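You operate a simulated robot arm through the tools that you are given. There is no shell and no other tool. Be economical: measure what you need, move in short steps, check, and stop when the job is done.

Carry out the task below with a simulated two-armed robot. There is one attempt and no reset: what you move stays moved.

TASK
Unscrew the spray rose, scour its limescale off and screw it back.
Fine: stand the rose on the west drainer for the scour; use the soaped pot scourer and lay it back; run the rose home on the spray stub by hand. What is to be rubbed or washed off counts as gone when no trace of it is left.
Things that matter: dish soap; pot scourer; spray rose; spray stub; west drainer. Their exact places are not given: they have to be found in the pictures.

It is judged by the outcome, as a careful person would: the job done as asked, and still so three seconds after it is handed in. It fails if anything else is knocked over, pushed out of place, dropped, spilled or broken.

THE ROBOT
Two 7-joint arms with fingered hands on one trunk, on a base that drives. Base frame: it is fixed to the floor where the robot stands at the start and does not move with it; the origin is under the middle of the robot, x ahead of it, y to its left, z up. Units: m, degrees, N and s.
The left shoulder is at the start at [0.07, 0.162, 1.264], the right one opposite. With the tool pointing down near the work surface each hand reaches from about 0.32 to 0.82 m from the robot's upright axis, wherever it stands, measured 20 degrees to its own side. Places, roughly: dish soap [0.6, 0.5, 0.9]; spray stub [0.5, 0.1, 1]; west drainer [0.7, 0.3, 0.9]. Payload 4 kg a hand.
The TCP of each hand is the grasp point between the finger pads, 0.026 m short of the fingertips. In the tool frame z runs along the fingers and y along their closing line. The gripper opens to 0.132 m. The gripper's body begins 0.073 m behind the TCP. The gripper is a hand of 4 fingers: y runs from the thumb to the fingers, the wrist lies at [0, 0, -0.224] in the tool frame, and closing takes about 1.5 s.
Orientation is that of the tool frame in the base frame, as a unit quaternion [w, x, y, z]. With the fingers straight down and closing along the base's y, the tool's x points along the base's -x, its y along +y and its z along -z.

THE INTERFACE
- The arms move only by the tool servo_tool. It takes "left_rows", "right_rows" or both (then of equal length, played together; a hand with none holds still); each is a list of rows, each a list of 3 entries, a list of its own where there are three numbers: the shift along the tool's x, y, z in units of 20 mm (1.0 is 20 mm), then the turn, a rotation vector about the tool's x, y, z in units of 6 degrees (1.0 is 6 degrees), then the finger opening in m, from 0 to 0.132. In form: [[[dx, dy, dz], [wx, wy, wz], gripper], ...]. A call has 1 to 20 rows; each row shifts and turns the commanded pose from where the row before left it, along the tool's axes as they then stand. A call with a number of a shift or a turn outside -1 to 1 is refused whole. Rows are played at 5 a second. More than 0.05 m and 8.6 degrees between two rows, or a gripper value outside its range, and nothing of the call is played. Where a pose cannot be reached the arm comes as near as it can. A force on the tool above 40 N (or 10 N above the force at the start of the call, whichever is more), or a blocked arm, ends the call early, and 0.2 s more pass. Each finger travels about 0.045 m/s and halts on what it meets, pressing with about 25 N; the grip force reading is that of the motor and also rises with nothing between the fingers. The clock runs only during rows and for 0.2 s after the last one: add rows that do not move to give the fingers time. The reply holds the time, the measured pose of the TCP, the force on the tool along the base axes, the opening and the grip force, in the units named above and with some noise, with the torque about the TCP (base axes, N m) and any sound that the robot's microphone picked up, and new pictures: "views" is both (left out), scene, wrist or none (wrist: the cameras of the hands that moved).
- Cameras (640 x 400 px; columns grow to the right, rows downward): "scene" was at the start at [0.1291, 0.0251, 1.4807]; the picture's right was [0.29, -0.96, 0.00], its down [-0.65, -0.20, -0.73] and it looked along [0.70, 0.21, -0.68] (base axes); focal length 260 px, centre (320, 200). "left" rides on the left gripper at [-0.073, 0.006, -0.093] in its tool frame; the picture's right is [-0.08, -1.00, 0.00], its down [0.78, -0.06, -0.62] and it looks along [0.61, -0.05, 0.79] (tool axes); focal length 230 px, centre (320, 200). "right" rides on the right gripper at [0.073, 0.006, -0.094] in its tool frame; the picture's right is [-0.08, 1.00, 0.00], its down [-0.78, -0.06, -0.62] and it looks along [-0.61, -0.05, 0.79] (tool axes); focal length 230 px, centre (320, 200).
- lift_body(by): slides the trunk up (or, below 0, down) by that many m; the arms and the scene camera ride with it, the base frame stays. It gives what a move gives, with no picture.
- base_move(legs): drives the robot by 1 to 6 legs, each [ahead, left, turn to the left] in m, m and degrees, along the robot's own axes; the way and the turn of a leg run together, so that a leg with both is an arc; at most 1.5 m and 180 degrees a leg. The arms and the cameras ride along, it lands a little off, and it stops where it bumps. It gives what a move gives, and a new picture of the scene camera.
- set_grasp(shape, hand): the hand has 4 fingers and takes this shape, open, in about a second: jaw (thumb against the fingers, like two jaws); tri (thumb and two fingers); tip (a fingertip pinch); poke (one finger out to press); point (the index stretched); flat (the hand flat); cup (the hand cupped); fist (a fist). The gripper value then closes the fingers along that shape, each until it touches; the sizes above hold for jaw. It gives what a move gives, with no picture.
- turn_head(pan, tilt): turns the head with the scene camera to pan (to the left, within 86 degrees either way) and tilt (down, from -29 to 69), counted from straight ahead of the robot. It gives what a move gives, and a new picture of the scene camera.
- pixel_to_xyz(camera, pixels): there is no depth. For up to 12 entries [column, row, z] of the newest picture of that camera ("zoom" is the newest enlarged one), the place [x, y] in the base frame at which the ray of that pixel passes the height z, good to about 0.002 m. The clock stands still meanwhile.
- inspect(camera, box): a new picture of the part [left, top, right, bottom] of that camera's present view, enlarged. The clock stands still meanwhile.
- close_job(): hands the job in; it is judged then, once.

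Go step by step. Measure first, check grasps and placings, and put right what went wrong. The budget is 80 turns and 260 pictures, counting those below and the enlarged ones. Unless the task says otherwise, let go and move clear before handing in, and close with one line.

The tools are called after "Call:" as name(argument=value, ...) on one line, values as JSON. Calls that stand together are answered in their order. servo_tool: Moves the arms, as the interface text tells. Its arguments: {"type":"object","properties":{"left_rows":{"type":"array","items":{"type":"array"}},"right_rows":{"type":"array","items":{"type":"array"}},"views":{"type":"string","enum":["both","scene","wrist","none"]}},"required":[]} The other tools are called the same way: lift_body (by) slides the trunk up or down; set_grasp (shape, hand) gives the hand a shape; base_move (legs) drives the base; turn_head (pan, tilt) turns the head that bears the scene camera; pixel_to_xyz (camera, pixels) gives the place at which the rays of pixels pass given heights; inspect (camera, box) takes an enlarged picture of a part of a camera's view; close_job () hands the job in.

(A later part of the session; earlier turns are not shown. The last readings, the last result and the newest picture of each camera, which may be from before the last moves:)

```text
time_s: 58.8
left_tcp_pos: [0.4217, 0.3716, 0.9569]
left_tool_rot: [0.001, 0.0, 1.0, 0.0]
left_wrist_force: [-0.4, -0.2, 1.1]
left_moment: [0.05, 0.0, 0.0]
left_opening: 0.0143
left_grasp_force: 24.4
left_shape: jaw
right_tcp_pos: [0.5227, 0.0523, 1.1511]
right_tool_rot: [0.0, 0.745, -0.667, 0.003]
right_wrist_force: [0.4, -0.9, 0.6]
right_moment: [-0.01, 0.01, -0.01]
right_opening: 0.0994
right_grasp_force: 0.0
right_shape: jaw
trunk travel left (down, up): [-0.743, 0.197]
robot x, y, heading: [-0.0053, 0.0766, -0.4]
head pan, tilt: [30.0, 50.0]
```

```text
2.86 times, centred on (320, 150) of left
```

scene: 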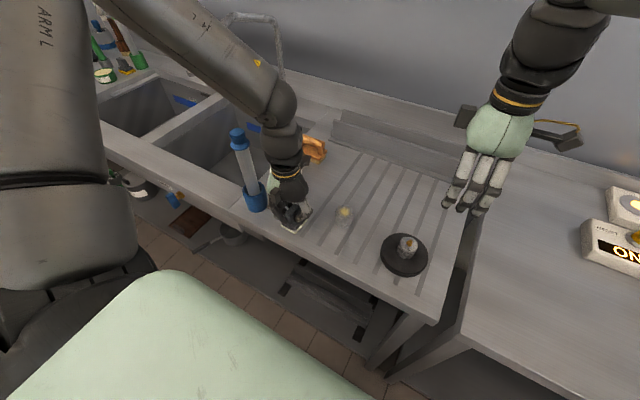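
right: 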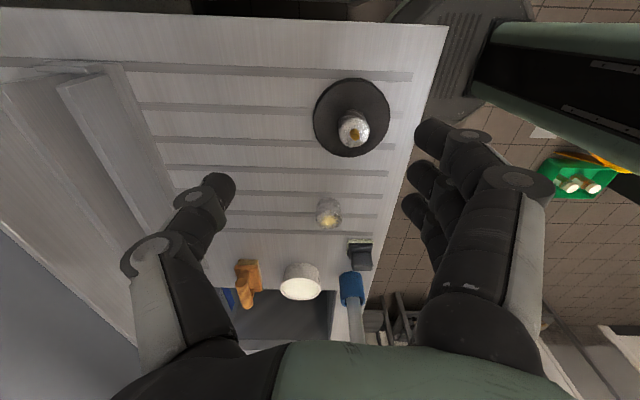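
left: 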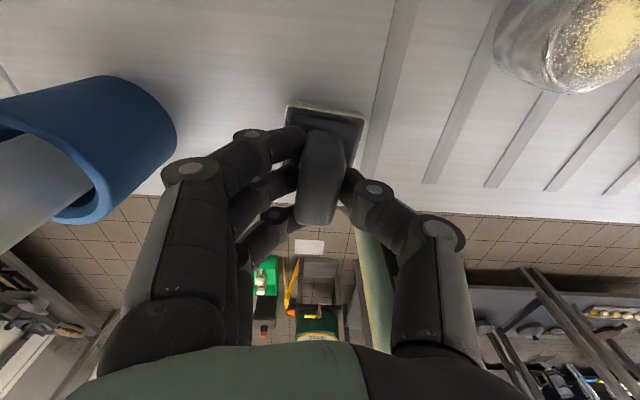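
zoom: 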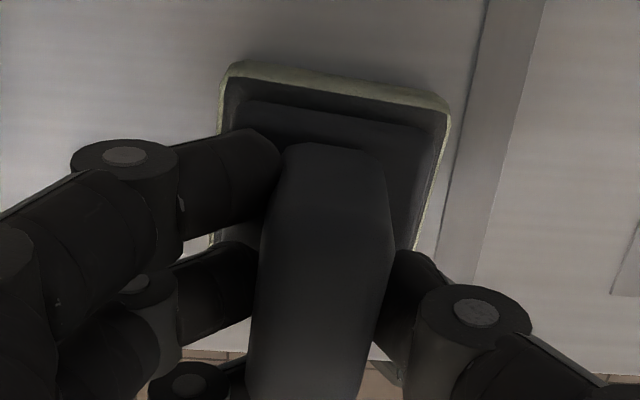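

The scourer is firmly gripped (opening 0.014, 24 N). I'll lift it, and check the blue tube's height before crossing to the soap.

Call:
servo_tool(left_rows=[[[0, 0, -0.5], [0, 0, 0], 0.01], [[0, 0, -1], [0, 0, 0], 0.01], [[0, 0, -1], [0, 0, 0], 0.01], [[0, 0, -1], [0, 0, 0], 0.01], [[0, 0, -1], [0, 0, 0], 0.01], [[0, 0, -1], [0, 0, 0], 0.01], [[0, 0, 0], [0, 0, 0], 0.01]])

Call:
pixel_to_xyz(camera="scene", pixels=[[257, 200, 0.9], [237, 130, 1.05], [237, 130, 1.1], [237, 130, 1.15], [256, 190, 0.95], [286, 168, 0.942]])

Call:
inspect(camera="left", box=[220, 80, 420, 220])

```text
time_s: 60.4
left_tcp_pos: [0.4209, 0.3725, 1.0657]
left_tool_rot: [0.001, 0.001, 1.0, 0.0]
left_wrist_force: [0.1, 0.6, 0.1]
left_moment: [-0.01, -0.02, 0.03]
left_opening: 0.0143
left_grasp_force: 25.0
left_shape: jaw
right_tcp_pos: [0.5226, 0.0528, 1.1504]
right_tool_rot: [0.0, 0.745, -0.667, 0.003]
right_wrist_force: [0.3, 0.4, -0.7]
right_moment: [0.05, -0.03, -0.02]
right_opening: 0.0997
right_grasp_force: 0.0
right_shape: jaw
trunk travel left (down, up): [-0.743, 0.197]
robot x, y, heading: [0.0019, 0.0778, -0.2]
head pan, tilt: [30.0, 50.0]
```

scene: 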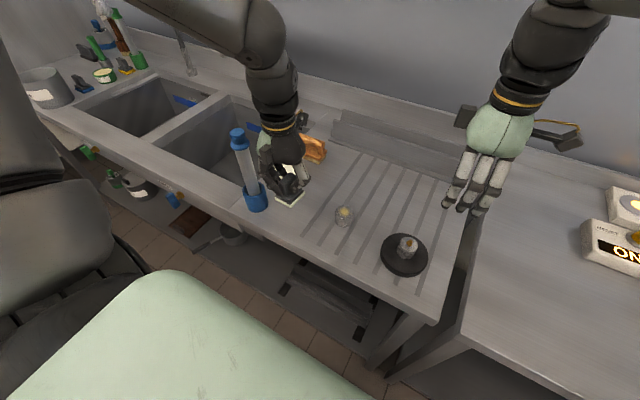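
left: 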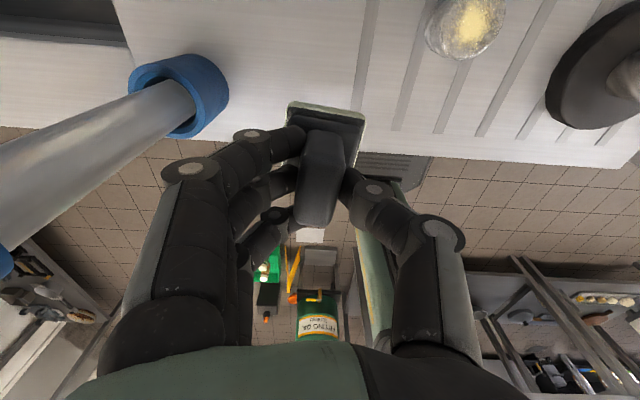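

```text
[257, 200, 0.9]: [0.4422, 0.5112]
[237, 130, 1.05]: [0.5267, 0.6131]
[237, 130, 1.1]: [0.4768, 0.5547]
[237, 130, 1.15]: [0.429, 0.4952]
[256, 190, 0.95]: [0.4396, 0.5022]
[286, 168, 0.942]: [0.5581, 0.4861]
```

```text
2.86 times, centred on (320, 150) of left
```

zoom: 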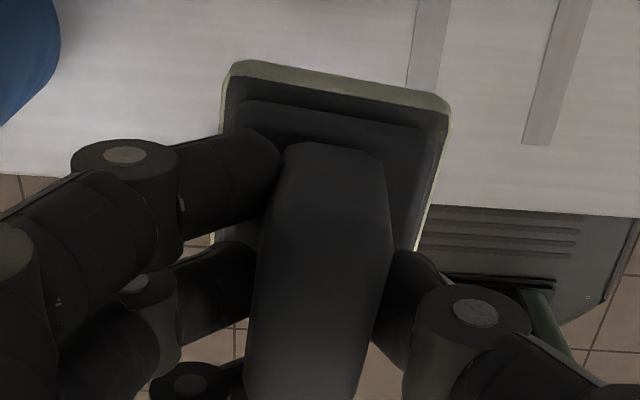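

The tube is at (0.44,0.51) with its top at about z 1.14, close to the arm's path. I'll rise a bit more and move only forward first, then check the forearm clearance.

Call:
servo_tool(left_rows=[[[0, 0, -1], [0, 0, 0], 0.01], [[0, 0, -1], [0, 0, 0], 0.01], [[-0.95, 0, -0.5], [0, 0, 0], 0.01], [[-0.95, 0, 0], [0, 0, 0], 0.01], [[-0.95, 0, 0], [0, 0, 0], 0.01], [[-0.95, 0, 0], [0, 0, 0], 0.01], [[-0.95, 0, 0], [0, 0, 0], 0.01], [[-0.95, 0, 0], [0, 0, 0], 0.01], [[-0.95, 0, 0], [0, 0, 0], 0.01], [[0, 0, 0], [0, 0, 0], 0.01]])

Call:
turn_head(pan=45, tilt=35)

```text
time_s: 62.6
left_tcp_pos: [0.554, 0.3719, 1.1158]
left_tool_rot: [0.001, 0.001, 1.0, 0.001]
left_wrist_force: [-0.4, -0.2, -0.4]
left_moment: [0.02, 0.03, 0.02]
left_opening: 0.0139
left_grasp_force: 25.5
left_shape: jaw
right_tcp_pos: [0.5215, 0.0524, 1.1522]
right_tool_rot: [0.0, 0.745, -0.667, 0.003]
right_wrist_force: [-0.8, -0.3, 0.7]
right_moment: [0.03, -0.05, 0.04]
right_opening: 0.0998
right_grasp_force: 0.0
right_shape: jaw
trunk travel left (down, up): [-0.743, 0.197]
robot x, y, heading: [0.0001, 0.0761, -0.0]
head pan, tilt: [30.0, 50.0]
```

scene: 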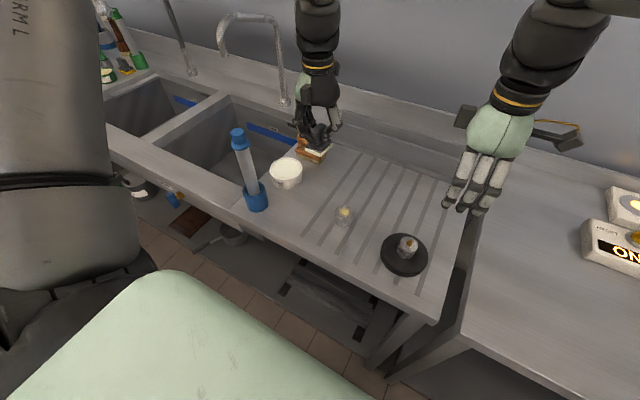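
left: 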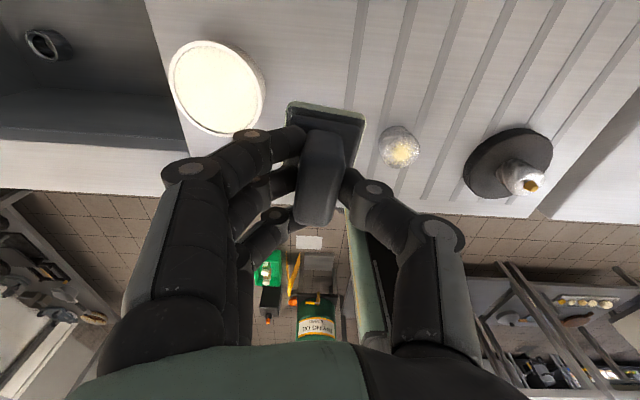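

```text
time_s: 63.4
left_tcp_pos: [0.5526, 0.372, 1.1164]
left_tool_rot: [0.0, 0.001, 1.0, 0.0]
left_wrist_force: [0.0, -1.3, -0.6]
left_moment: [-0.03, -0.01, -0.02]
left_opening: 0.014
left_grasp_force: 25.0
left_shape: jaw
right_tcp_pos: [0.5218, 0.0523, 1.1516]
right_tool_rot: [0.0, 0.745, -0.668, 0.002]
right_wrist_force: [-0.7, 0.1, 0.4]
right_moment: [0.03, -0.01, 0.01]
right_opening: 0.0998
right_grasp_force: 0.0
right_shape: jaw
trunk travel left (down, up): [-0.743, 0.197]
robot x, y, heading: [0.0006, 0.0779, 0.0]
head pan, tilt: [45.0, 35.0]
```

scene: 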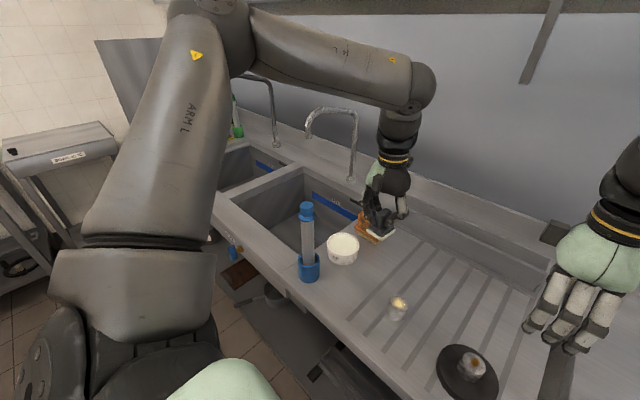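

The elbow is high and the forearm clears the tube easily. I'll go sideways over the tub and down to just above the soap.

Call:
servo_tool(left_rows=[[[0, 0.95, 0], [0, 0, 0], 0.01], [[0, 0.95, 0], [0, 0, 0], 0.01], [[0, 0.95, 0], [0, 0, 0], 0.01], [[0, 0.95, 0], [0, 0, 0], 0.01], [[0, 0.95, 0], [0, 0, 0], 0.01], [[0, 0.85, 0], [0, 0, 0], 0.01], [[0, 0, 1], [0, 0, 0], 0.01], [[0, 0, 1], [0, 0, 0], 0.01], [[0, 0, 1], [0, 0, 0], 0.01], [[0, 0, 1], [0, 0, 0], 0.01], [[0, 0, 1], [0, 0, 0], 0.01], [[0, 0, 0], [0, 0, 0], 0.01]])

Call:
inspect(camera="left", box=[200, 60, 440, 230])

Call:
inspect(camera="scene", box=[290, 190, 418, 290])

```text
time_s: 66.0
left_tcp_pos: [0.5549, 0.4856, 1.0188]
left_tool_rot: [0.001, 0.0, 1.0, 0.0]
left_wrist_force: [-0.2, 0.2, 0.5]
left_moment: [0.02, 0.01, -0.01]
left_opening: 0.0142
left_grasp_force: 24.8
left_shape: jaw
right_tcp_pos: [0.5222, 0.0516, 1.151]
right_tool_rot: [0.0, 0.745, -0.667, 0.004]
right_wrist_force: [0.9, 0.5, -0.1]
right_moment: [0.0, 0.03, 0.05]
right_opening: 0.0996
right_grasp_force: 0.2
right_shape: jaw
trunk travel left (down, up): [-0.743, 0.197]
robot x, y, heading: [-0.0016, 0.078, -0.2]
head pan, tilt: [45.0, 35.0]
```

scene: 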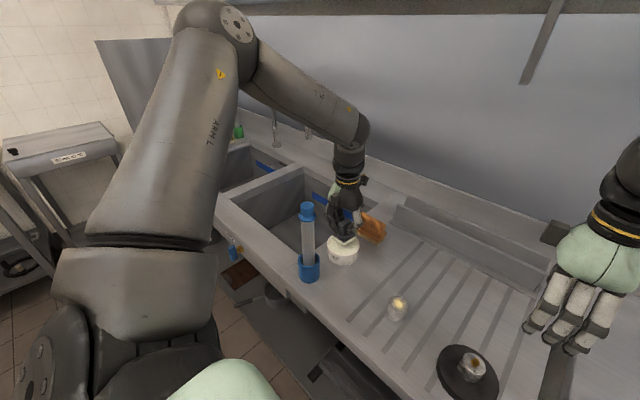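
left: 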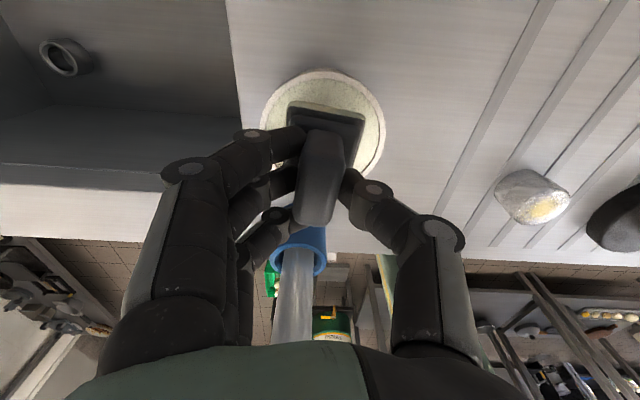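

```text
2.35 times, centred on (320, 145) of left
```

zoom: 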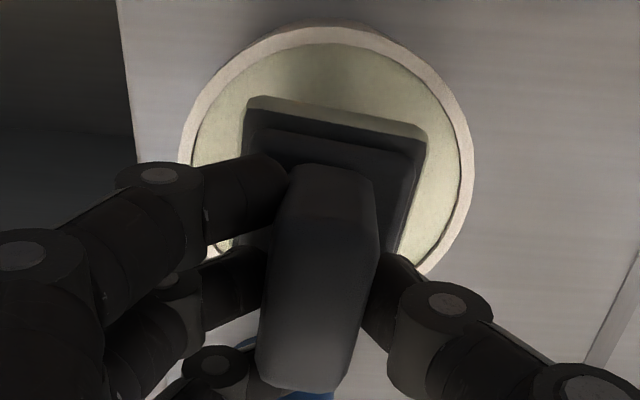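

```text
4.00 times, centred on (354, 240) of scene
```

zoom: 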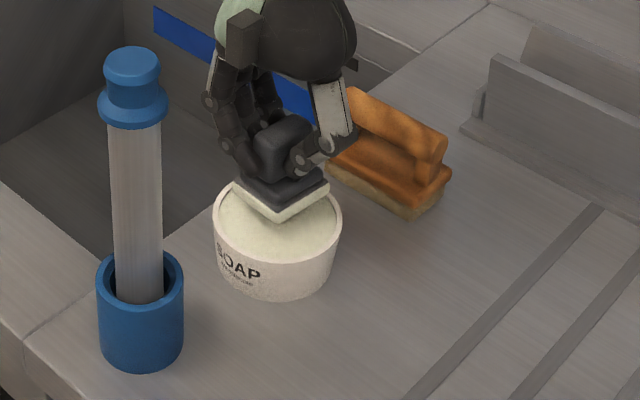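

The pad is well inside the tub rim. I'll lower it onto the soap gently until there's a light force.

Call:
servo_tool(left_rows=[[[0, 0, 0.6], [0, 0, 0], 0.01], [[0, 0, 0.6], [0, 0, 0], 0.01], [[0, 0, 0.15], [0, 0, 0], 0.01], [[0, 0, 0], [0, 0, 0], 0.01]], views="none")

Call:
inspect(camera="left", box=[200, 60, 440, 230])

```text
time_s: 67.0
left_tcp_pos: [0.5538, 0.4826, 0.995]
left_tool_rot: [0.007, 0.001, 1.0, 0.002]
left_wrist_force: [4.0, 3.9, 37.9]
left_moment: [0.35, -0.32, 0.16]
left_opening: 0.0166
left_grasp_force: 24.8
left_shape: jaw
right_tcp_pos: [0.5181, 0.0518, 1.1519]
right_tool_rot: [-0.001, 0.745, -0.667, 0.003]
right_wrist_force: [-0.7, -0.2, -0.5]
right_moment: [0.0, 0.02, 0.0]
right_opening: 0.0997
right_grasp_force: 0.1
right_shape: jaw
trunk travel left (down, up): [-0.743, 0.197]
robot x, y, heading: [0.0023, 0.0745, -0.4]
head pan, tilt: [45.0, 35.0]
```

```text
2.35 times, centred on (320, 145) of left
```

zoom: 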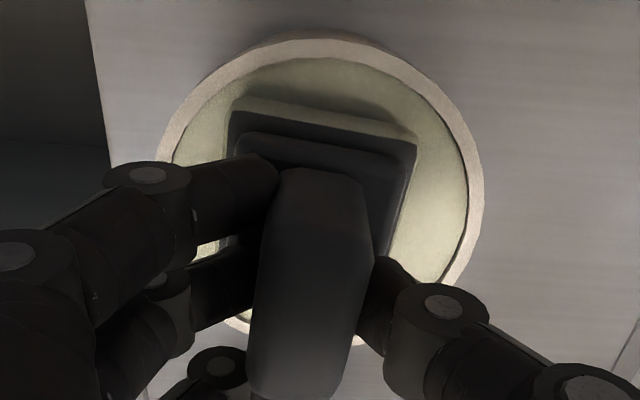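

It pressed at 38 N, harder than I wanted. I'll ease up 4 mm, make a couple of tiny strokes in the soap, then lift and look.

Call:
servo_tool(left_rows=[[[0, 0, -0.2], [0, 0, 0], 0.01], [[0.25, 0, 0], [0, 0, 0], 0.01], [[-0.5, 0, 0], [0, 0, 0], 0.01], [[0.25, 0, 0], [0, 0, 0], 0.01], [[0, 0, 0], [0, 0, 0], 0.01]], views="none")

Call:
servo_tool(left_rows=[[[0, 0, -0.5], [0, 0, 0], 0.01], [[0, 0, -1], [0, 0, 0], 0.01], [[0, 0, -1], [0, 0, 0], 0.01], [[0, 0, -1], [0, 0, 0], 0.01], [[0, 0, -1], [0, 0, 0], 0.01], [[0, 0, -1], [0, 0, 0], 0.01], [[0, 0, 0], [0, 0, 0], 0.01]])

Call:
inspect(camera="scene", box=[290, 180, 418, 280])

Call:
inspect(camera="left", box=[200, 60, 440, 230])

```text
time_s: 68.2
left_tcp_pos: [0.5521, 0.4816, 0.9951]
left_tool_rot: [0.002, 0.001, 1.0, 0.001]
left_wrist_force: [0.4, -2.1, 28.3]
left_moment: [0.23, -0.2, 0.01]
left_opening: 0.0168
left_grasp_force: 25.1
left_shape: jaw
right_tcp_pos: [0.5195, 0.051, 1.1529]
right_tool_rot: [-0.002, 0.745, -0.667, 0.004]
right_wrist_force: [0.4, 0.2, 0.3]
right_moment: [-0.02, 0.04, -0.01]
right_opening: 0.0998
right_grasp_force: 0.0
right_shape: jaw
trunk travel left (down, up): [-0.743, 0.197]
robot x, y, heading: [-0.0004, 0.0787, -0.3]
head pan, tilt: [45.0, 35.0]
```

```text
time_s: 69.8
left_tcp_pos: [0.5541, 0.486, 1.1016]
left_tool_rot: [0.001, 0.001, 1.0, 0.0]
left_wrist_force: [-1.1, -0.1, -1.5]
left_moment: [0.01, -0.01, -0.01]
left_opening: 0.0146
left_grasp_force: 25.0
left_shape: jaw
right_tcp_pos: [0.5238, 0.0536, 1.1502]
right_tool_rot: [0.0, 0.745, -0.667, 0.003]
right_wrist_force: [0.4, -0.1, -0.2]
right_moment: [0.0, 0.03, -0.01]
right_opening: 0.0996
right_grasp_force: 0.0
right_shape: jaw
trunk travel left (down, up): [-0.743, 0.197]
robot x, y, heading: [0.0017, 0.0769, -0.1]
head pan, tilt: [45.0, 35.0]
```

scene: 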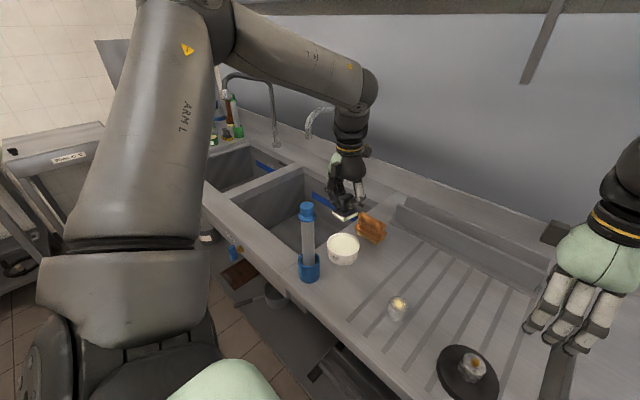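
left: 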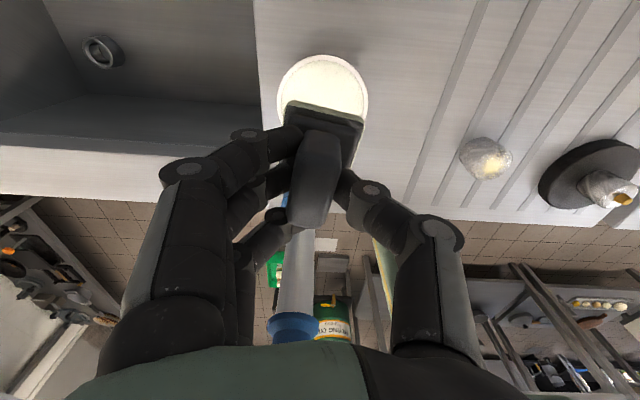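

```text
4.00 times, centred on (354, 230) of scene
```

zoom: 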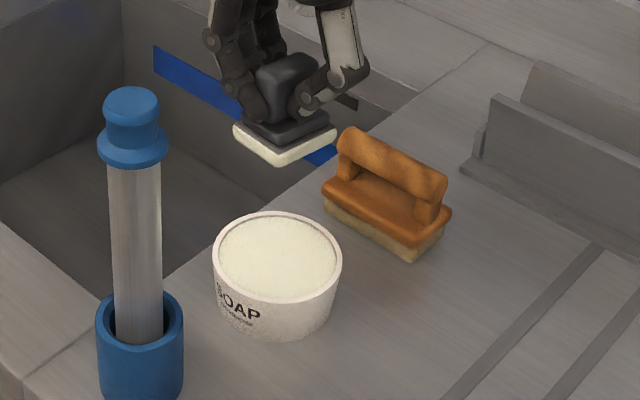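

```text
2.35 times, centred on (320, 145) of left
```

zoom: 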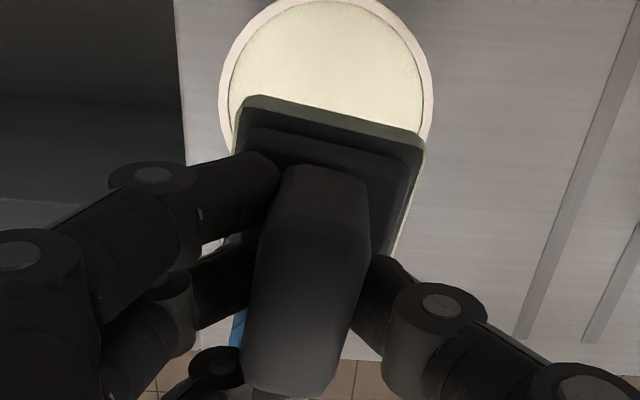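

The scourer came out soaped and the tub stayed put. I'll re-measure the rose's top centre before moving over it.

Call:
inspect(camera="scene", box=[367, 283, 431, 323])

Call:
pixel_to_xyz(camera="zoom", pixels=[[320, 200, 0.94], [300, 200, 0.94], [340, 200, 0.94], [320, 180, 0.94], [320, 220, 0.94]])

Call:
pixel_to_xyz(camera="right", pixels=[[329, 215, 0.94]])

Call:
pixel_to_xyz(camera="left", pixels=[[492, 164, 0.94]])

```text
10.00 times, centred on (399, 303) of scene
```

zoom: 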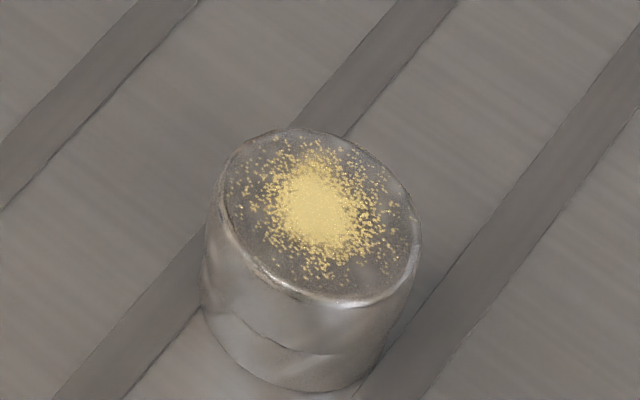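

```text
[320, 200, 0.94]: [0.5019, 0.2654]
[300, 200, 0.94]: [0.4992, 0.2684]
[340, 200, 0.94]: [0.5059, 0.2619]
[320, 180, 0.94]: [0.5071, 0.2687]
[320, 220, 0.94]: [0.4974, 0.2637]
```

```text
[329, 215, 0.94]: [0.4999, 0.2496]
```

```text
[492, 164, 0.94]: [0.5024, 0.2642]
```

The rose top is centred at about (0.499,0.264,0.941). I'll carry the scourer over it and come down to a few millimetres above.

Call:
servo_tool(left_rows=[[[0.23, -0.935, 0], [0, 0, 0], 0.01], [[0.23, -0.935, 0], [0, 0, 0], 0.01], [[0.23, -0.935, 0], [0, 0, 0], 0.01], [[0.23, -0.935, 0], [0, 0, 0], 0.01], [[0.23, -0.935, 0], [0, 0, 0], 0.01], [[0.23, -0.935, 0], [0, 0, 0], 0.01], [[0.23, -0.935, 0], [0, 0, 0], 0.01], [[0.23, -0.935, 0], [0, 0, 0], 0.01], [[0.23, -0.935, 0], [0, 0, 0], 0.01], [[0.23, -0.935, 0], [0, 0, 0], 0.01], [[0.23, -0.935, 0], [0, 0, 0], 0.01], [[0.23, -0.935, 0], [0, 0, 0], 0.01], [[0, 0, 1], [0, 0, 0], 0.01], [[0, 0, 1], [0, 0, 0], 0.01], [[0, 0, 1], [0, 0, 0], 0.01], [[0, 0, 1], [0, 0, 0], 0.01], [[0, 0, 0.6], [0, 0, 0], 0.01], [[0, 0, 0], [0, 0, 0], 0.01]])

Call:
inspect(camera="scene", box=[351, 263, 447, 333])

Call:
inspect(camera="left", box=[200, 60, 440, 230])

```text
time_s: 73.6
left_tcp_pos: [0.4968, 0.2589, 1.0102]
left_tool_rot: [0.0, 0.001, 1.0, 0.0]
left_wrist_force: [-0.2, -1.2, -1.3]
left_moment: [0.0, -0.05, 0.0]
left_opening: 0.0146
left_grasp_force: 25.1
left_shape: jaw
right_tcp_pos: [0.5218, 0.0518, 1.1508]
right_tool_rot: [0.0, 0.745, -0.667, 0.003]
right_wrist_force: [-0.2, -0.6, -0.2]
right_moment: [-0.01, -0.01, -0.01]
right_opening: 0.0997
right_grasp_force: 0.0
right_shape: jaw
trunk travel left (down, up): [-0.743, 0.197]
robot x, y, heading: [0.0015, 0.0778, -0.2]
head pan, tilt: [45.0, 35.0]
```

scene: 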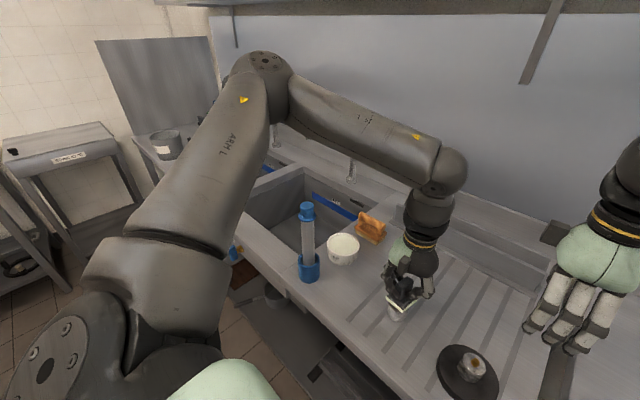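
left: 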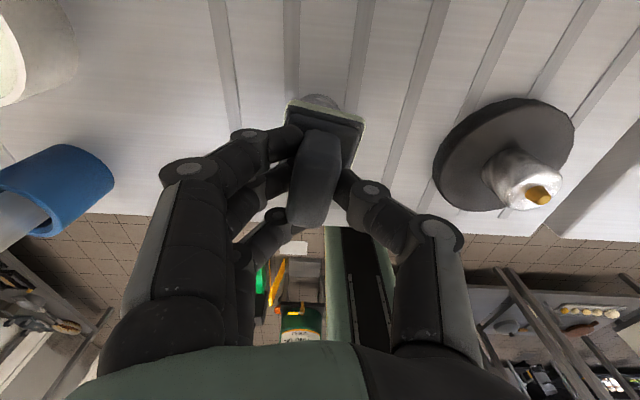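

```text
5.71 times, centred on (399, 298) of scene
```

zoom: 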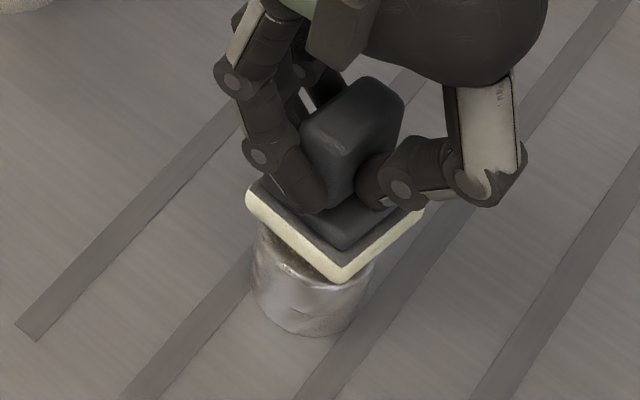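

```text
2.35 times, centred on (320, 145) of left
```

zoom: 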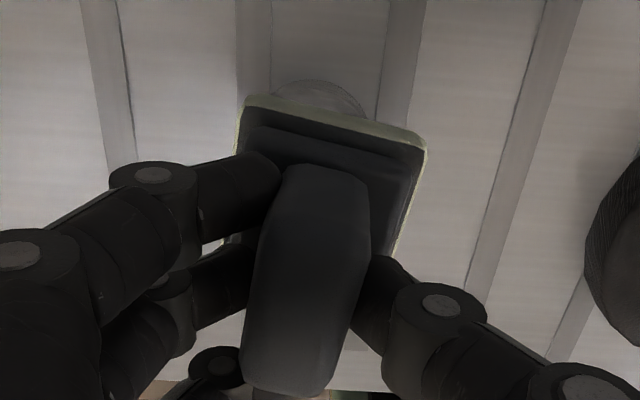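

The pad hovers about 10 mm over the rose. I'll centre it 4 mm to the left and lower gently.

Call:
servo_tool(left_rows=[[[-0.1, 0.2, 0.3], [0, 0, 0], 0.01], [[0, 0, 0.2], [0, 0, 0], 0.01], [[0, 0, 0.05], [0, 0, 0], 0.01], [[0, 0, 0], [0, 0, 0], 0.01]], views="none")

```text
time_s: 74.6
left_tcp_pos: [0.4998, 0.2618, 0.9997]
left_tool_rot: [0.001, 0.0, 1.0, 0.0]
left_wrist_force: [-0.9, -0.1, -2.5]
left_moment: [-0.01, 0.02, 0.02]
left_opening: 0.0146
left_grasp_force: 25.1
left_shape: jaw
right_tcp_pos: [0.5226, 0.0531, 1.1505]
right_tool_rot: [0.0, 0.745, -0.667, 0.003]
right_wrist_force: [0.4, -0.6, -0.3]
right_moment: [0.03, -0.05, -0.02]
right_opening: 0.0996
right_grasp_force: 0.1
right_shape: jaw
trunk travel left (down, up): [-0.743, 0.197]
robot x, y, heading: [-0.002, 0.0766, -0.5]
head pan, tilt: [45.0, 35.0]
```

Call:
servo_tool(left_rows=[[[0, 0, 0.1], [0, 0, 0], 0.01], [[0, 0, 0.05], [0, 0, 0], 0.01], [[0, 0, 0], [0, 0, 0], 0.01]], views="none")

```text
time_s: 75.4
left_tcp_pos: [0.4987, 0.2631, 0.9968]
left_tool_rot: [0.001, 0.001, 1.0, 0.0]
left_wrist_force: [0.1, 0.4, -1.6]
left_moment: [-0.01, -0.03, 0.02]
left_opening: 0.0146
left_grasp_force: 25.0
left_shape: jaw
right_tcp_pos: [0.5228, 0.0531, 1.1513]
right_tool_rot: [0.0, 0.744, -0.668, 0.003]
right_wrist_force: [-0.6, 0.3, -0.3]
right_moment: [-0.03, 0.0, -0.04]
right_opening: 0.0995
right_grasp_force: 0.0
right_shape: jaw
trunk travel left (down, up): [-0.743, 0.197]
robot x, y, heading: [-0.003, 0.0751, -0.2]
head pan, tilt: [45.0, 35.0]
```

There's no contact yet at 0.9968; I'll lower 3 mm more in small steps.

Call:
servo_tool(left_rows=[[[0, 0, 0.05], [0, 0, 0], 0.01], [[0, 0, 0.05], [0, 0, 0], 0.01], [[0, 0, 0.05], [0, 0, 0], 0.01], [[0, 0, 0], [0, 0, 0], 0.01]], views="none")

Call:
inspect(camera="scene", box=[351, 263, 447, 333])

```text
time_s: 76.4
left_tcp_pos: [0.501, 0.263, 0.9954]
left_tool_rot: [0.002, 0.002, 1.0, 0.001]
left_wrist_force: [-0.3, 0.3, 4.2]
left_moment: [0.08, -0.07, -0.05]
left_opening: 0.0144
left_grasp_force: 24.6
left_shape: jaw
right_tcp_pos: [0.5233, 0.052, 1.1513]
right_tool_rot: [0.0, 0.745, -0.667, 0.003]
right_wrist_force: [-0.5, -0.6, 0.1]
right_moment: [0.0, 0.01, -0.02]
right_opening: 0.1
right_grasp_force: 0.0
right_shape: jaw
trunk travel left (down, up): [-0.743, 0.197]
robot x, y, heading: [-0.001, 0.0747, -0.2]
head pan, tilt: [45.0, 35.0]
```

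```text
5.71 times, centred on (399, 298) of scene
```

zoom: 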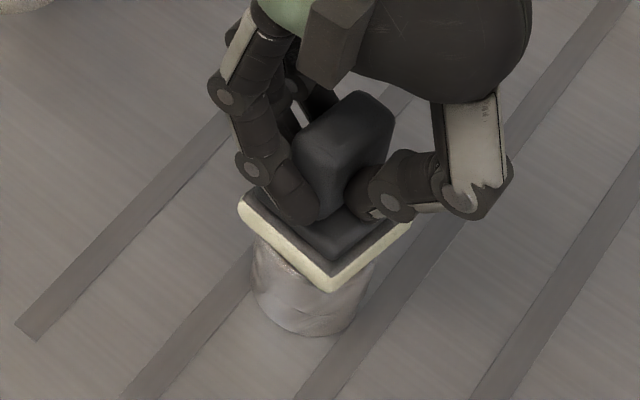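

Contact is at about 5 N. I'll make short rubbing strokes fore-aft and sideways.

Call:
servo_tool(left_rows=[[[0.3, 0, 0.03], [0, 0, 0], 0.01], [[-0.6, 0, 0], [0, 0, 0], 0.01], [[0.6, 0, 0], [0, 0, 0], 0.01], [[-0.6, 0, 0], [0, 0, 0], 0.01], [[0.6, 0, 0], [0, 0, 0], 0.01], [[-0.6, 0, 0], [0, 0, 0], 0.01], [[0.3, 0, 0], [0, 0, 0], 0.01], [[0, 0, 0], [0, 0, 0], 0.01]], views="none")

Call:
inspect(camera="scene", box=[351, 263, 447, 333])

```text
time_s: 78.2
left_tcp_pos: [0.5002, 0.2644, 0.9952]
left_tool_rot: [0.001, 0.001, 1.0, 0.002]
left_wrist_force: [-0.4, 0.4, 1.0]
left_moment: [0.06, -0.02, 0.02]
left_opening: 0.0147
left_grasp_force: 24.8
left_shape: jaw
right_tcp_pos: [0.5217, 0.0527, 1.1513]
right_tool_rot: [0.0, 0.745, -0.667, 0.003]
right_wrist_force: [0.6, -0.5, 0.7]
right_moment: [0.03, 0.02, 0.01]
right_opening: 0.0996
right_grasp_force: 0.0
right_shape: jaw
trunk travel left (down, up): [-0.743, 0.197]
robot x, y, heading: [0.0007, 0.0763, -0.0]
head pan, tilt: [45.0, 35.0]
```

```text
5.71 times, centred on (399, 298) of scene
```

zoom: 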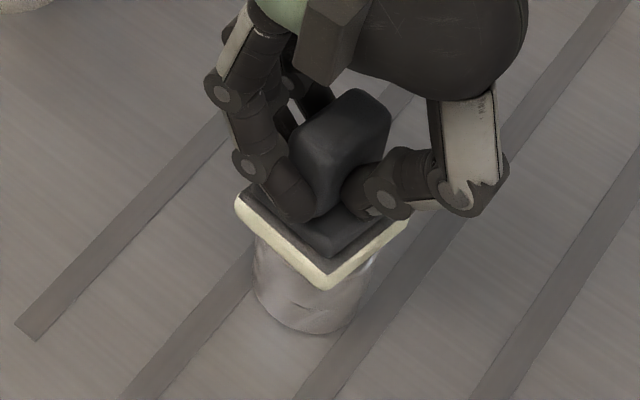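

The rose hasn't moved. I'll do more strokes in both directions with slightly more pressure, then lift to check.

Call:
servo_tool(left_rows=[[[0, 0.3, 0.06], [0, 0, 0], 0.01], [[0, -0.6, 0], [0, 0, 0], 0.01], [[0, 0.6, 0], [0, 0, 0], 0.01], [[0, -0.6, 0], [0, 0, 0], 0.01], [[0, 0.6, 0], [0, 0, 0], 0.01], [[0, -0.6, 0], [0, 0, 0], 0.01], [[0.3, 0.3, 0], [0, 0, 0], 0.01], [[-0.6, 0, 0], [0, 0, 0], 0.01], [[0.6, 0, 0], [0, 0, 0], 0.01], [[-0.6, 0, 0], [0, 0, 0], 0.01], [[0.3, 0, 0], [0, 0, 0], 0.01], [[0, 0, 0], [0, 0, 0], 0.01]], views="none")

Call:
servo_tool(left_rows=[[[0, 0, -0.5], [0, 0, 0], 0.01], [[0, 0, -1], [0, 0, 0], 0.01], [[-0.8, 0.4, -1], [0, 0, 0], 0.01], [[-0.8, 0.8, -1], [0, 0, 0], 0.01], [[-0.8, 0.8, 0], [0, 0, 0], 0.01], [[0, 0, 0], [0, 0, 0], 0.01]])

Call:
inspect(camera="scene", box=[367, 278, 431, 318])

```text
time_s: 80.8
left_tcp_pos: [0.5007, 0.2633, 0.9935]
left_tool_rot: [0.001, 0.001, 1.0, 0.002]
left_wrist_force: [0.3, -2.0, 11.9]
left_moment: [0.1, -0.09, 0.03]
left_opening: 0.0149
left_grasp_force: 25.2
left_shape: jaw
right_tcp_pos: [0.5211, 0.0521, 1.1523]
right_tool_rot: [-0.001, 0.744, -0.668, 0.003]
right_wrist_force: [-0.2, -0.1, 0.0]
right_moment: [0.0, -0.05, -0.02]
right_opening: 0.0995
right_grasp_force: 0.0
right_shape: jaw
trunk travel left (down, up): [-0.743, 0.197]
robot x, y, heading: [0.0, 0.077, -0.1]
head pan, tilt: [45.0, 35.0]
```

```text
time_s: 82.2
left_tcp_pos: [0.5489, 0.3016, 1.0625]
left_tool_rot: [0.0, 0.002, 1.0, 0.0]
left_wrist_force: [0.3, 0.6, -1.7]
left_moment: [0.03, 0.04, 0.02]
left_opening: 0.0145
left_grasp_force: 24.8
left_shape: jaw
right_tcp_pos: [0.5229, 0.0537, 1.1514]
right_tool_rot: [0.0, 0.745, -0.667, 0.002]
right_wrist_force: [0.7, -0.2, -0.7]
right_moment: [0.01, 0.02, -0.01]
right_opening: 0.0995
right_grasp_force: 0.1
right_shape: jaw
trunk travel left (down, up): [-0.743, 0.197]
robot x, y, heading: [0.0005, 0.0815, -0.1]
head pan, tilt: [45.0, 35.0]
```

scene: 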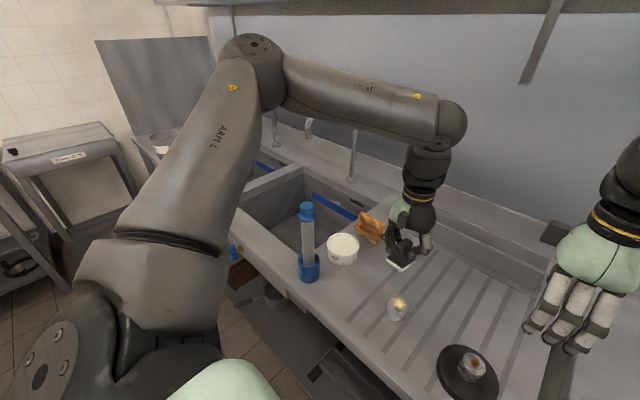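
left: 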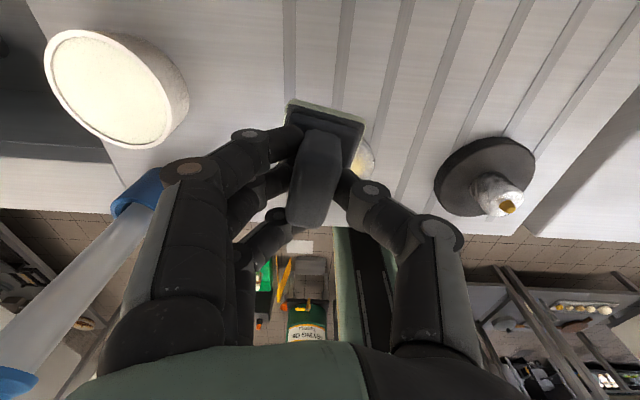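

```text
10.00 times, centred on (399, 298) of scene
```

zoom: 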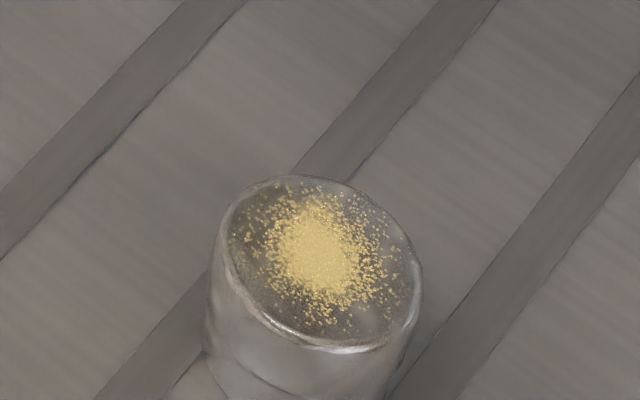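

The rose is still in place, but the limescale is only slightly fainter. I'll go again firmer with more strokes, stopping at a stroke end to check whether the rose slides along.

Call:
servo_tool(left_rows=[[[0.8, -0.8, 0], [0, 0, 0], 0.01], [[0.8, -0.8, 0], [0, 0, 0], 0.01], [[0.8, -0.32, 0], [0, 0, 0], 0.01], [[0, 0, 1], [0, 0, 0], 0.01], [[0, 0, 1], [0, 0, 0], 0.01], [[0, 0, 1], [0, 0, 0], 0.01], [[0, 0, 0.4], [0, 0, 0], 0.01], [[0, 0, 0.1], [0, 0, 0], 0.01], [[0, 0, 0.05], [0, 0, 0], 0.01], [[0, 0, 0.05], [0, 0, 0], 0.01], [[0, 0, 0], [0, 0, 0], 0.01]], views="none")

Call:
inspect(camera="scene", box=[351, 263, 447, 333])

```text
time_s: 84.6
left_tcp_pos: [0.5018, 0.2649, 0.9925]
left_tool_rot: [0.002, 0.001, 1.0, -0.001]
left_wrist_force: [0.5, -1.2, 20.0]
left_moment: [0.19, -0.14, -0.02]
left_opening: 0.0149
left_grasp_force: 25.1
left_shape: jaw
right_tcp_pos: [0.5195, 0.0513, 1.1511]
right_tool_rot: [0.0, 0.745, -0.667, 0.003]
right_wrist_force: [-0.4, 0.3, 0.6]
right_moment: [0.0, 0.04, -0.01]
right_opening: 0.0997
right_grasp_force: 0.0
right_shape: jaw
trunk travel left (down, up): [-0.743, 0.197]
robot x, y, heading: [0.004, 0.0767, -0.1]
head pan, tilt: [45.0, 35.0]
```

```text
5.71 times, centred on (399, 298) of scene
```

zoom: 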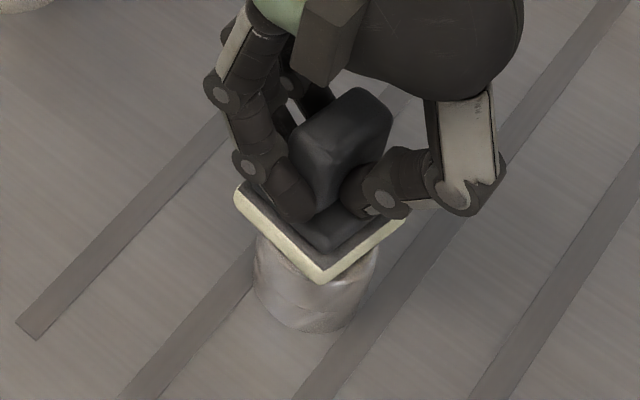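

Pressing at 20 N now. I'll rub with a run of strokes and end displaced to see if the rose follows.

Call:
servo_tool(left_rows=[[[0.4, 0, -0.03], [0, 0, 0], 0.01], [[-0.8, 0, 0], [0, 0, 0], 0.01], [[0.8, 0, 0], [0, 0, 0], 0.01], [[-0.8, 0, 0], [0, 0, 0], 0.01], [[0.8, 0, 0], [0, 0, 0], 0.01], [[-0.8, 0, 0], [0, 0, 0], 0.01], [[0.4, 0.4, 0], [0, 0, 0], 0.01], [[0, -0.8, 0], [0, 0, 0], 0.01], [[0, 0.8, 0], [0, 0, 0], 0.01], [[0, -0.8, 0], [0, 0, 0], 0.01], [[0, 0.8, 0], [0, 0, 0], 0.01], [[0, -0.8, 0], [0, 0, 0], 0.01], [[0, 0.4, 0], [0, 0, 0], 0.01], [[0.5, 0, 0], [0, 0, 0], 0.01], [[0, 0, 0], [0, 0, 0], 0.01]], views="none")

Call:
inspect(camera="scene", box=[351, 263, 447, 333])

```text
time_s: 87.8
left_tcp_pos: [0.4903, 0.2645, 0.9923]
left_tool_rot: [0.005, 0.002, 1.0, 0.0]
left_wrist_force: [11.1, 0.1, 30.0]
left_moment: [0.26, -0.69, -0.11]
left_opening: 0.0164
left_grasp_force: 25.0
left_shape: jaw
right_tcp_pos: [0.5214, 0.0515, 1.1533]
right_tool_rot: [0.0, 0.745, -0.667, 0.002]
right_wrist_force: [-0.1, 1.2, 0.0]
right_moment: [-0.01, 0.03, -0.01]
right_opening: 0.0997
right_grasp_force: 0.1
right_shape: jaw
trunk travel left (down, up): [-0.743, 0.197]
robot x, y, heading: [-0.0044, 0.0746, 0.0]
head pan, tilt: [45.0, 35.0]
```

```text
5.71 times, centred on (399, 298) of scene
```

zoom: 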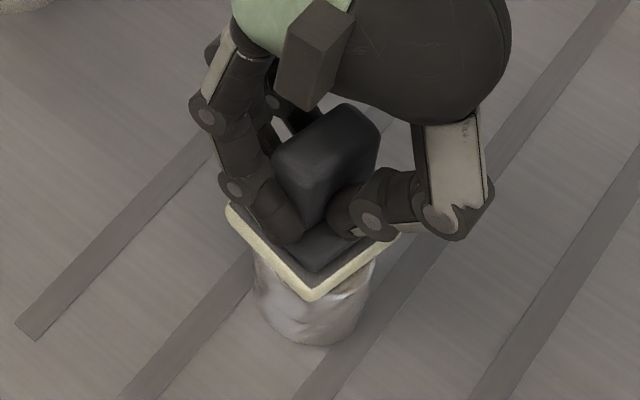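

The rose follows by only 2–3 mm, so the pad really rubs. I'll lift and check the face.

Call:
servo_tool(left_rows=[[[-0.5, 0, -0.1], [0, 0, 0], 0.01], [[0, 0, -0.5], [0, 0, 0], 0.01], [[0, 0, -1], [0, 0, 0], 0.01], [[-0.8, 0.4, -1], [0, 0, 0], 0.01], [[-0.8, 0.8, -1], [0, 0, 0], 0.01], [[-0.8, 0.8, 0], [0, 0, 0], 0.01], [[0, 0, 0], [0, 0, 0], 0.01]], views="none")

Call:
inspect(camera="scene", box=[367, 278, 431, 318])

```text
time_s: 89.4
left_tcp_pos: [0.5482, 0.304, 1.0625]
left_tool_rot: [0.002, 0.001, 1.0, 0.001]
left_wrist_force: [0.0, 0.7, -0.3]
left_moment: [-0.01, 0.04, -0.01]
left_opening: 0.0148
left_grasp_force: 24.4
left_shape: jaw
right_tcp_pos: [0.523, 0.0525, 1.1499]
right_tool_rot: [0.0, 0.745, -0.667, 0.002]
right_wrist_force: [-0.3, -0.1, -0.7]
right_moment: [-0.01, 0.01, 0.01]
right_opening: 0.0998
right_grasp_force: 0.1
right_shape: jaw
trunk travel left (down, up): [-0.743, 0.197]
robot x, y, heading: [-0.0012, 0.0784, -0.1]
head pan, tilt: [45.0, 35.0]
```

```text
10.00 times, centred on (399, 298) of scene
```

zoom: 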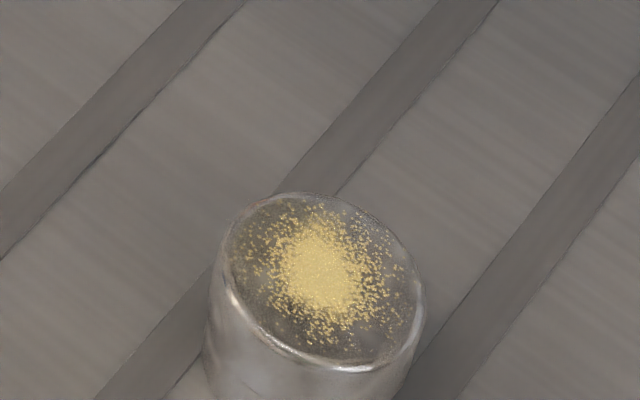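

The speckle is practically unchanged, so either the pad carries no soap or something is off. I'll raise the left hand and tilt the pad's underside toward the head camera to see.

Call:
servo_tool(left_rows=[[[0.5, 0, -1], [0, 0, 0], 0.01], [[0.5, 0, -1], [0, 0, 0], 0.01], [[0.5, 0, -1], [0, 0, 0], 0.01], [[0.5, 0, -1], [0, 0, 0], 0.01], [[0.5, 0, -1], [0, 0, 0], 0.01], [[0.5, 0, -1], [0, 0, 0], 0.01], [[0, 0, -1], [0, 0, 0], 0.01], [[0, 0, -1], [0, 0, 0], 0.01], [[0, 0, -1], [0, 0, 0], 0.01], [[0, 0, 0], [0, 1, 0], 0.01], [[0, 0, 0], [0, 1, 0], 0.01], [[0, 0, 0], [0, 1, 0], 0.01], [[0, 0, 0], [0, 1, 0], 0.01], [[0, 0, 0], [0, 1, 0], 0.01], [[0, 0, 0], [0, 1, 0], 0.01], [[0, 0, 0], [0, 1, 0], 0.01], [[0, 0, 0], [0, 1, 0], 0.01], [[0, 0, 0], [0, 0, 0], 0.01]], views="scene")

Call:
inspect(camera="right", box=[220, 100, 420, 300])

```text
time_s: 93.2
left_tcp_pos: [0.3014, 0.3358, 1.1007]
left_tool_rot: [-0.404, -0.001, 0.915, -0.002]
left_wrist_force: [-0.4, -0.2, -1.0]
left_moment: [-0.03, -0.04, 0.0]
left_opening: 0.0148
left_grasp_force: 25.1
left_shape: jaw
left hand out of reach, approached as far as the arm can: row 9, 10, 11, 12, 13, 14, 15, 16, 17
right_tcp_pos: [0.5209, 0.0527, 1.1504]
right_tool_rot: [0.0, 0.745, -0.667, 0.002]
right_wrist_force: [-0.1, 0.4, 0.2]
right_moment: [0.01, -0.03, 0.01]
right_opening: 0.0997
right_grasp_force: 0.0
right_shape: jaw
trunk travel left (down, up): [-0.743, 0.197]
robot x, y, heading: [-0.0003, 0.073, 0.0]
head pan, tilt: [45.0, 35.0]
```

scene: 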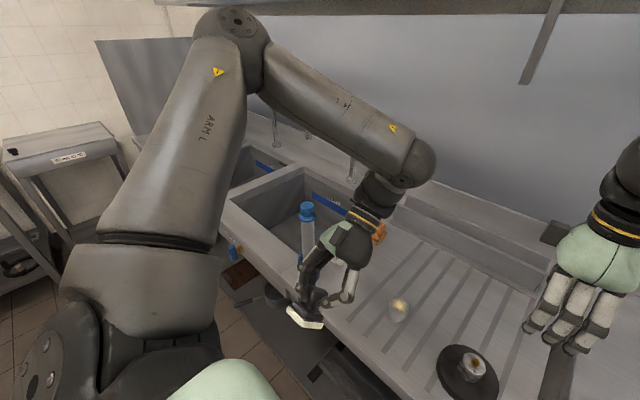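

```text
2.00 times, centred on (320, 200) of right
```

zoom: 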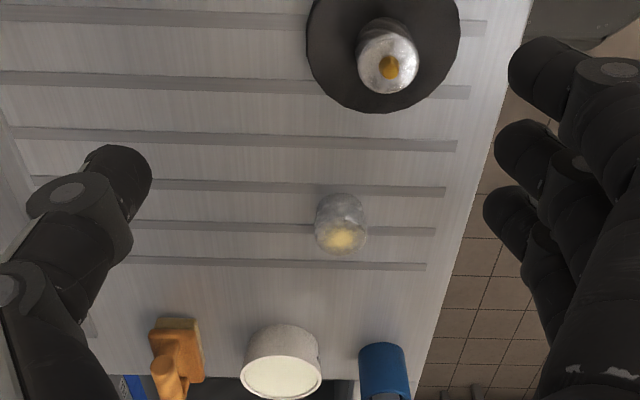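

The pad's underside is partly visible near (305,318). I'll zoom on it and on the wooden brush.

Call:
inspect(camera="scene", box=[270, 290, 342, 335])

Call:
inspect(camera="left", box=[200, 60, 440, 230])

```text
8.89 times, centred on (306, 312) of scene
```

zoom: 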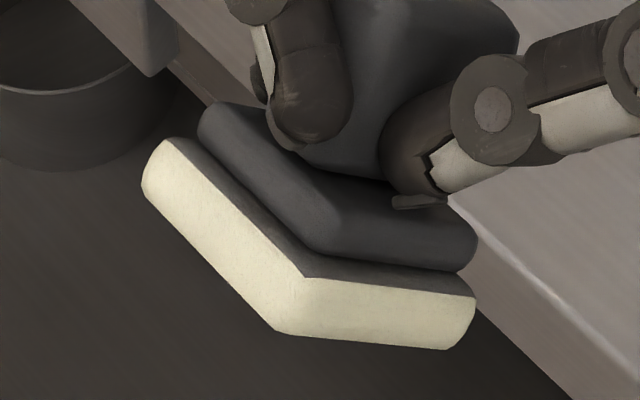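

```text
2.35 times, centred on (320, 145) of left
```

zoom: 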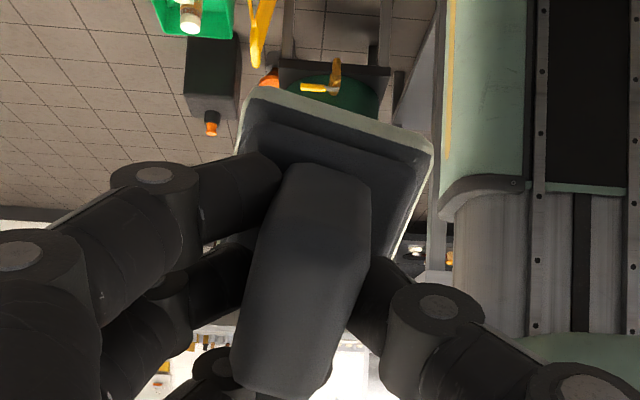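

The pad looks uniformly creamy, but I can't tell whether it is soaped. I'll compare the rose face now, without the hand's shadow, and look at the spare tools at the left for their differences.

Call:
inspect(camera="scene", box=[367, 283, 431, 323])

Call:
inspect(camera="right", box=[300, 190, 364, 230])

Call:
inspect(camera="right", box=[220, 240, 348, 320])

```text
10.00 times, centred on (399, 303) of scene
```

zoom: 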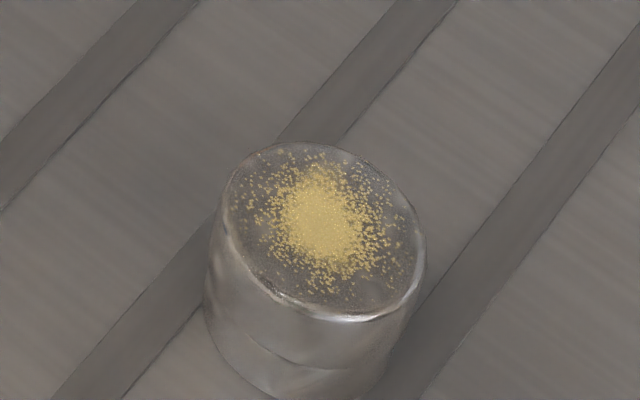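

```text
10.00 times, centred on (332, 210) of right
```

zoom: 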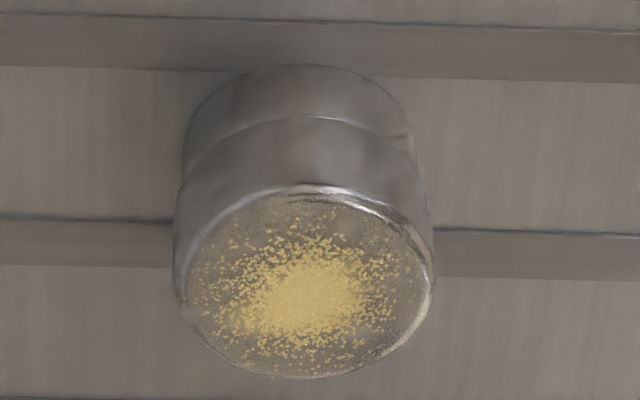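

```text
5.00 times, centred on (284, 280) of right
```

zoom: 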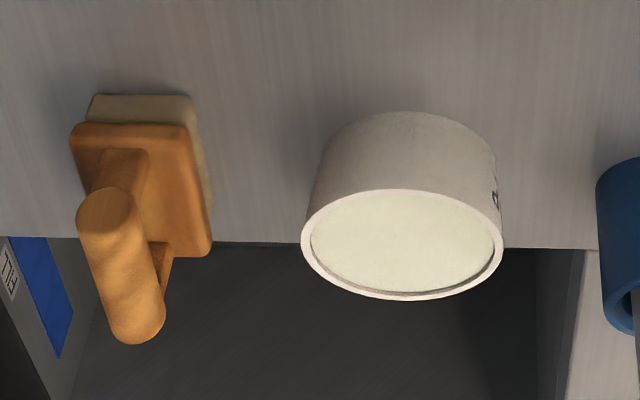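

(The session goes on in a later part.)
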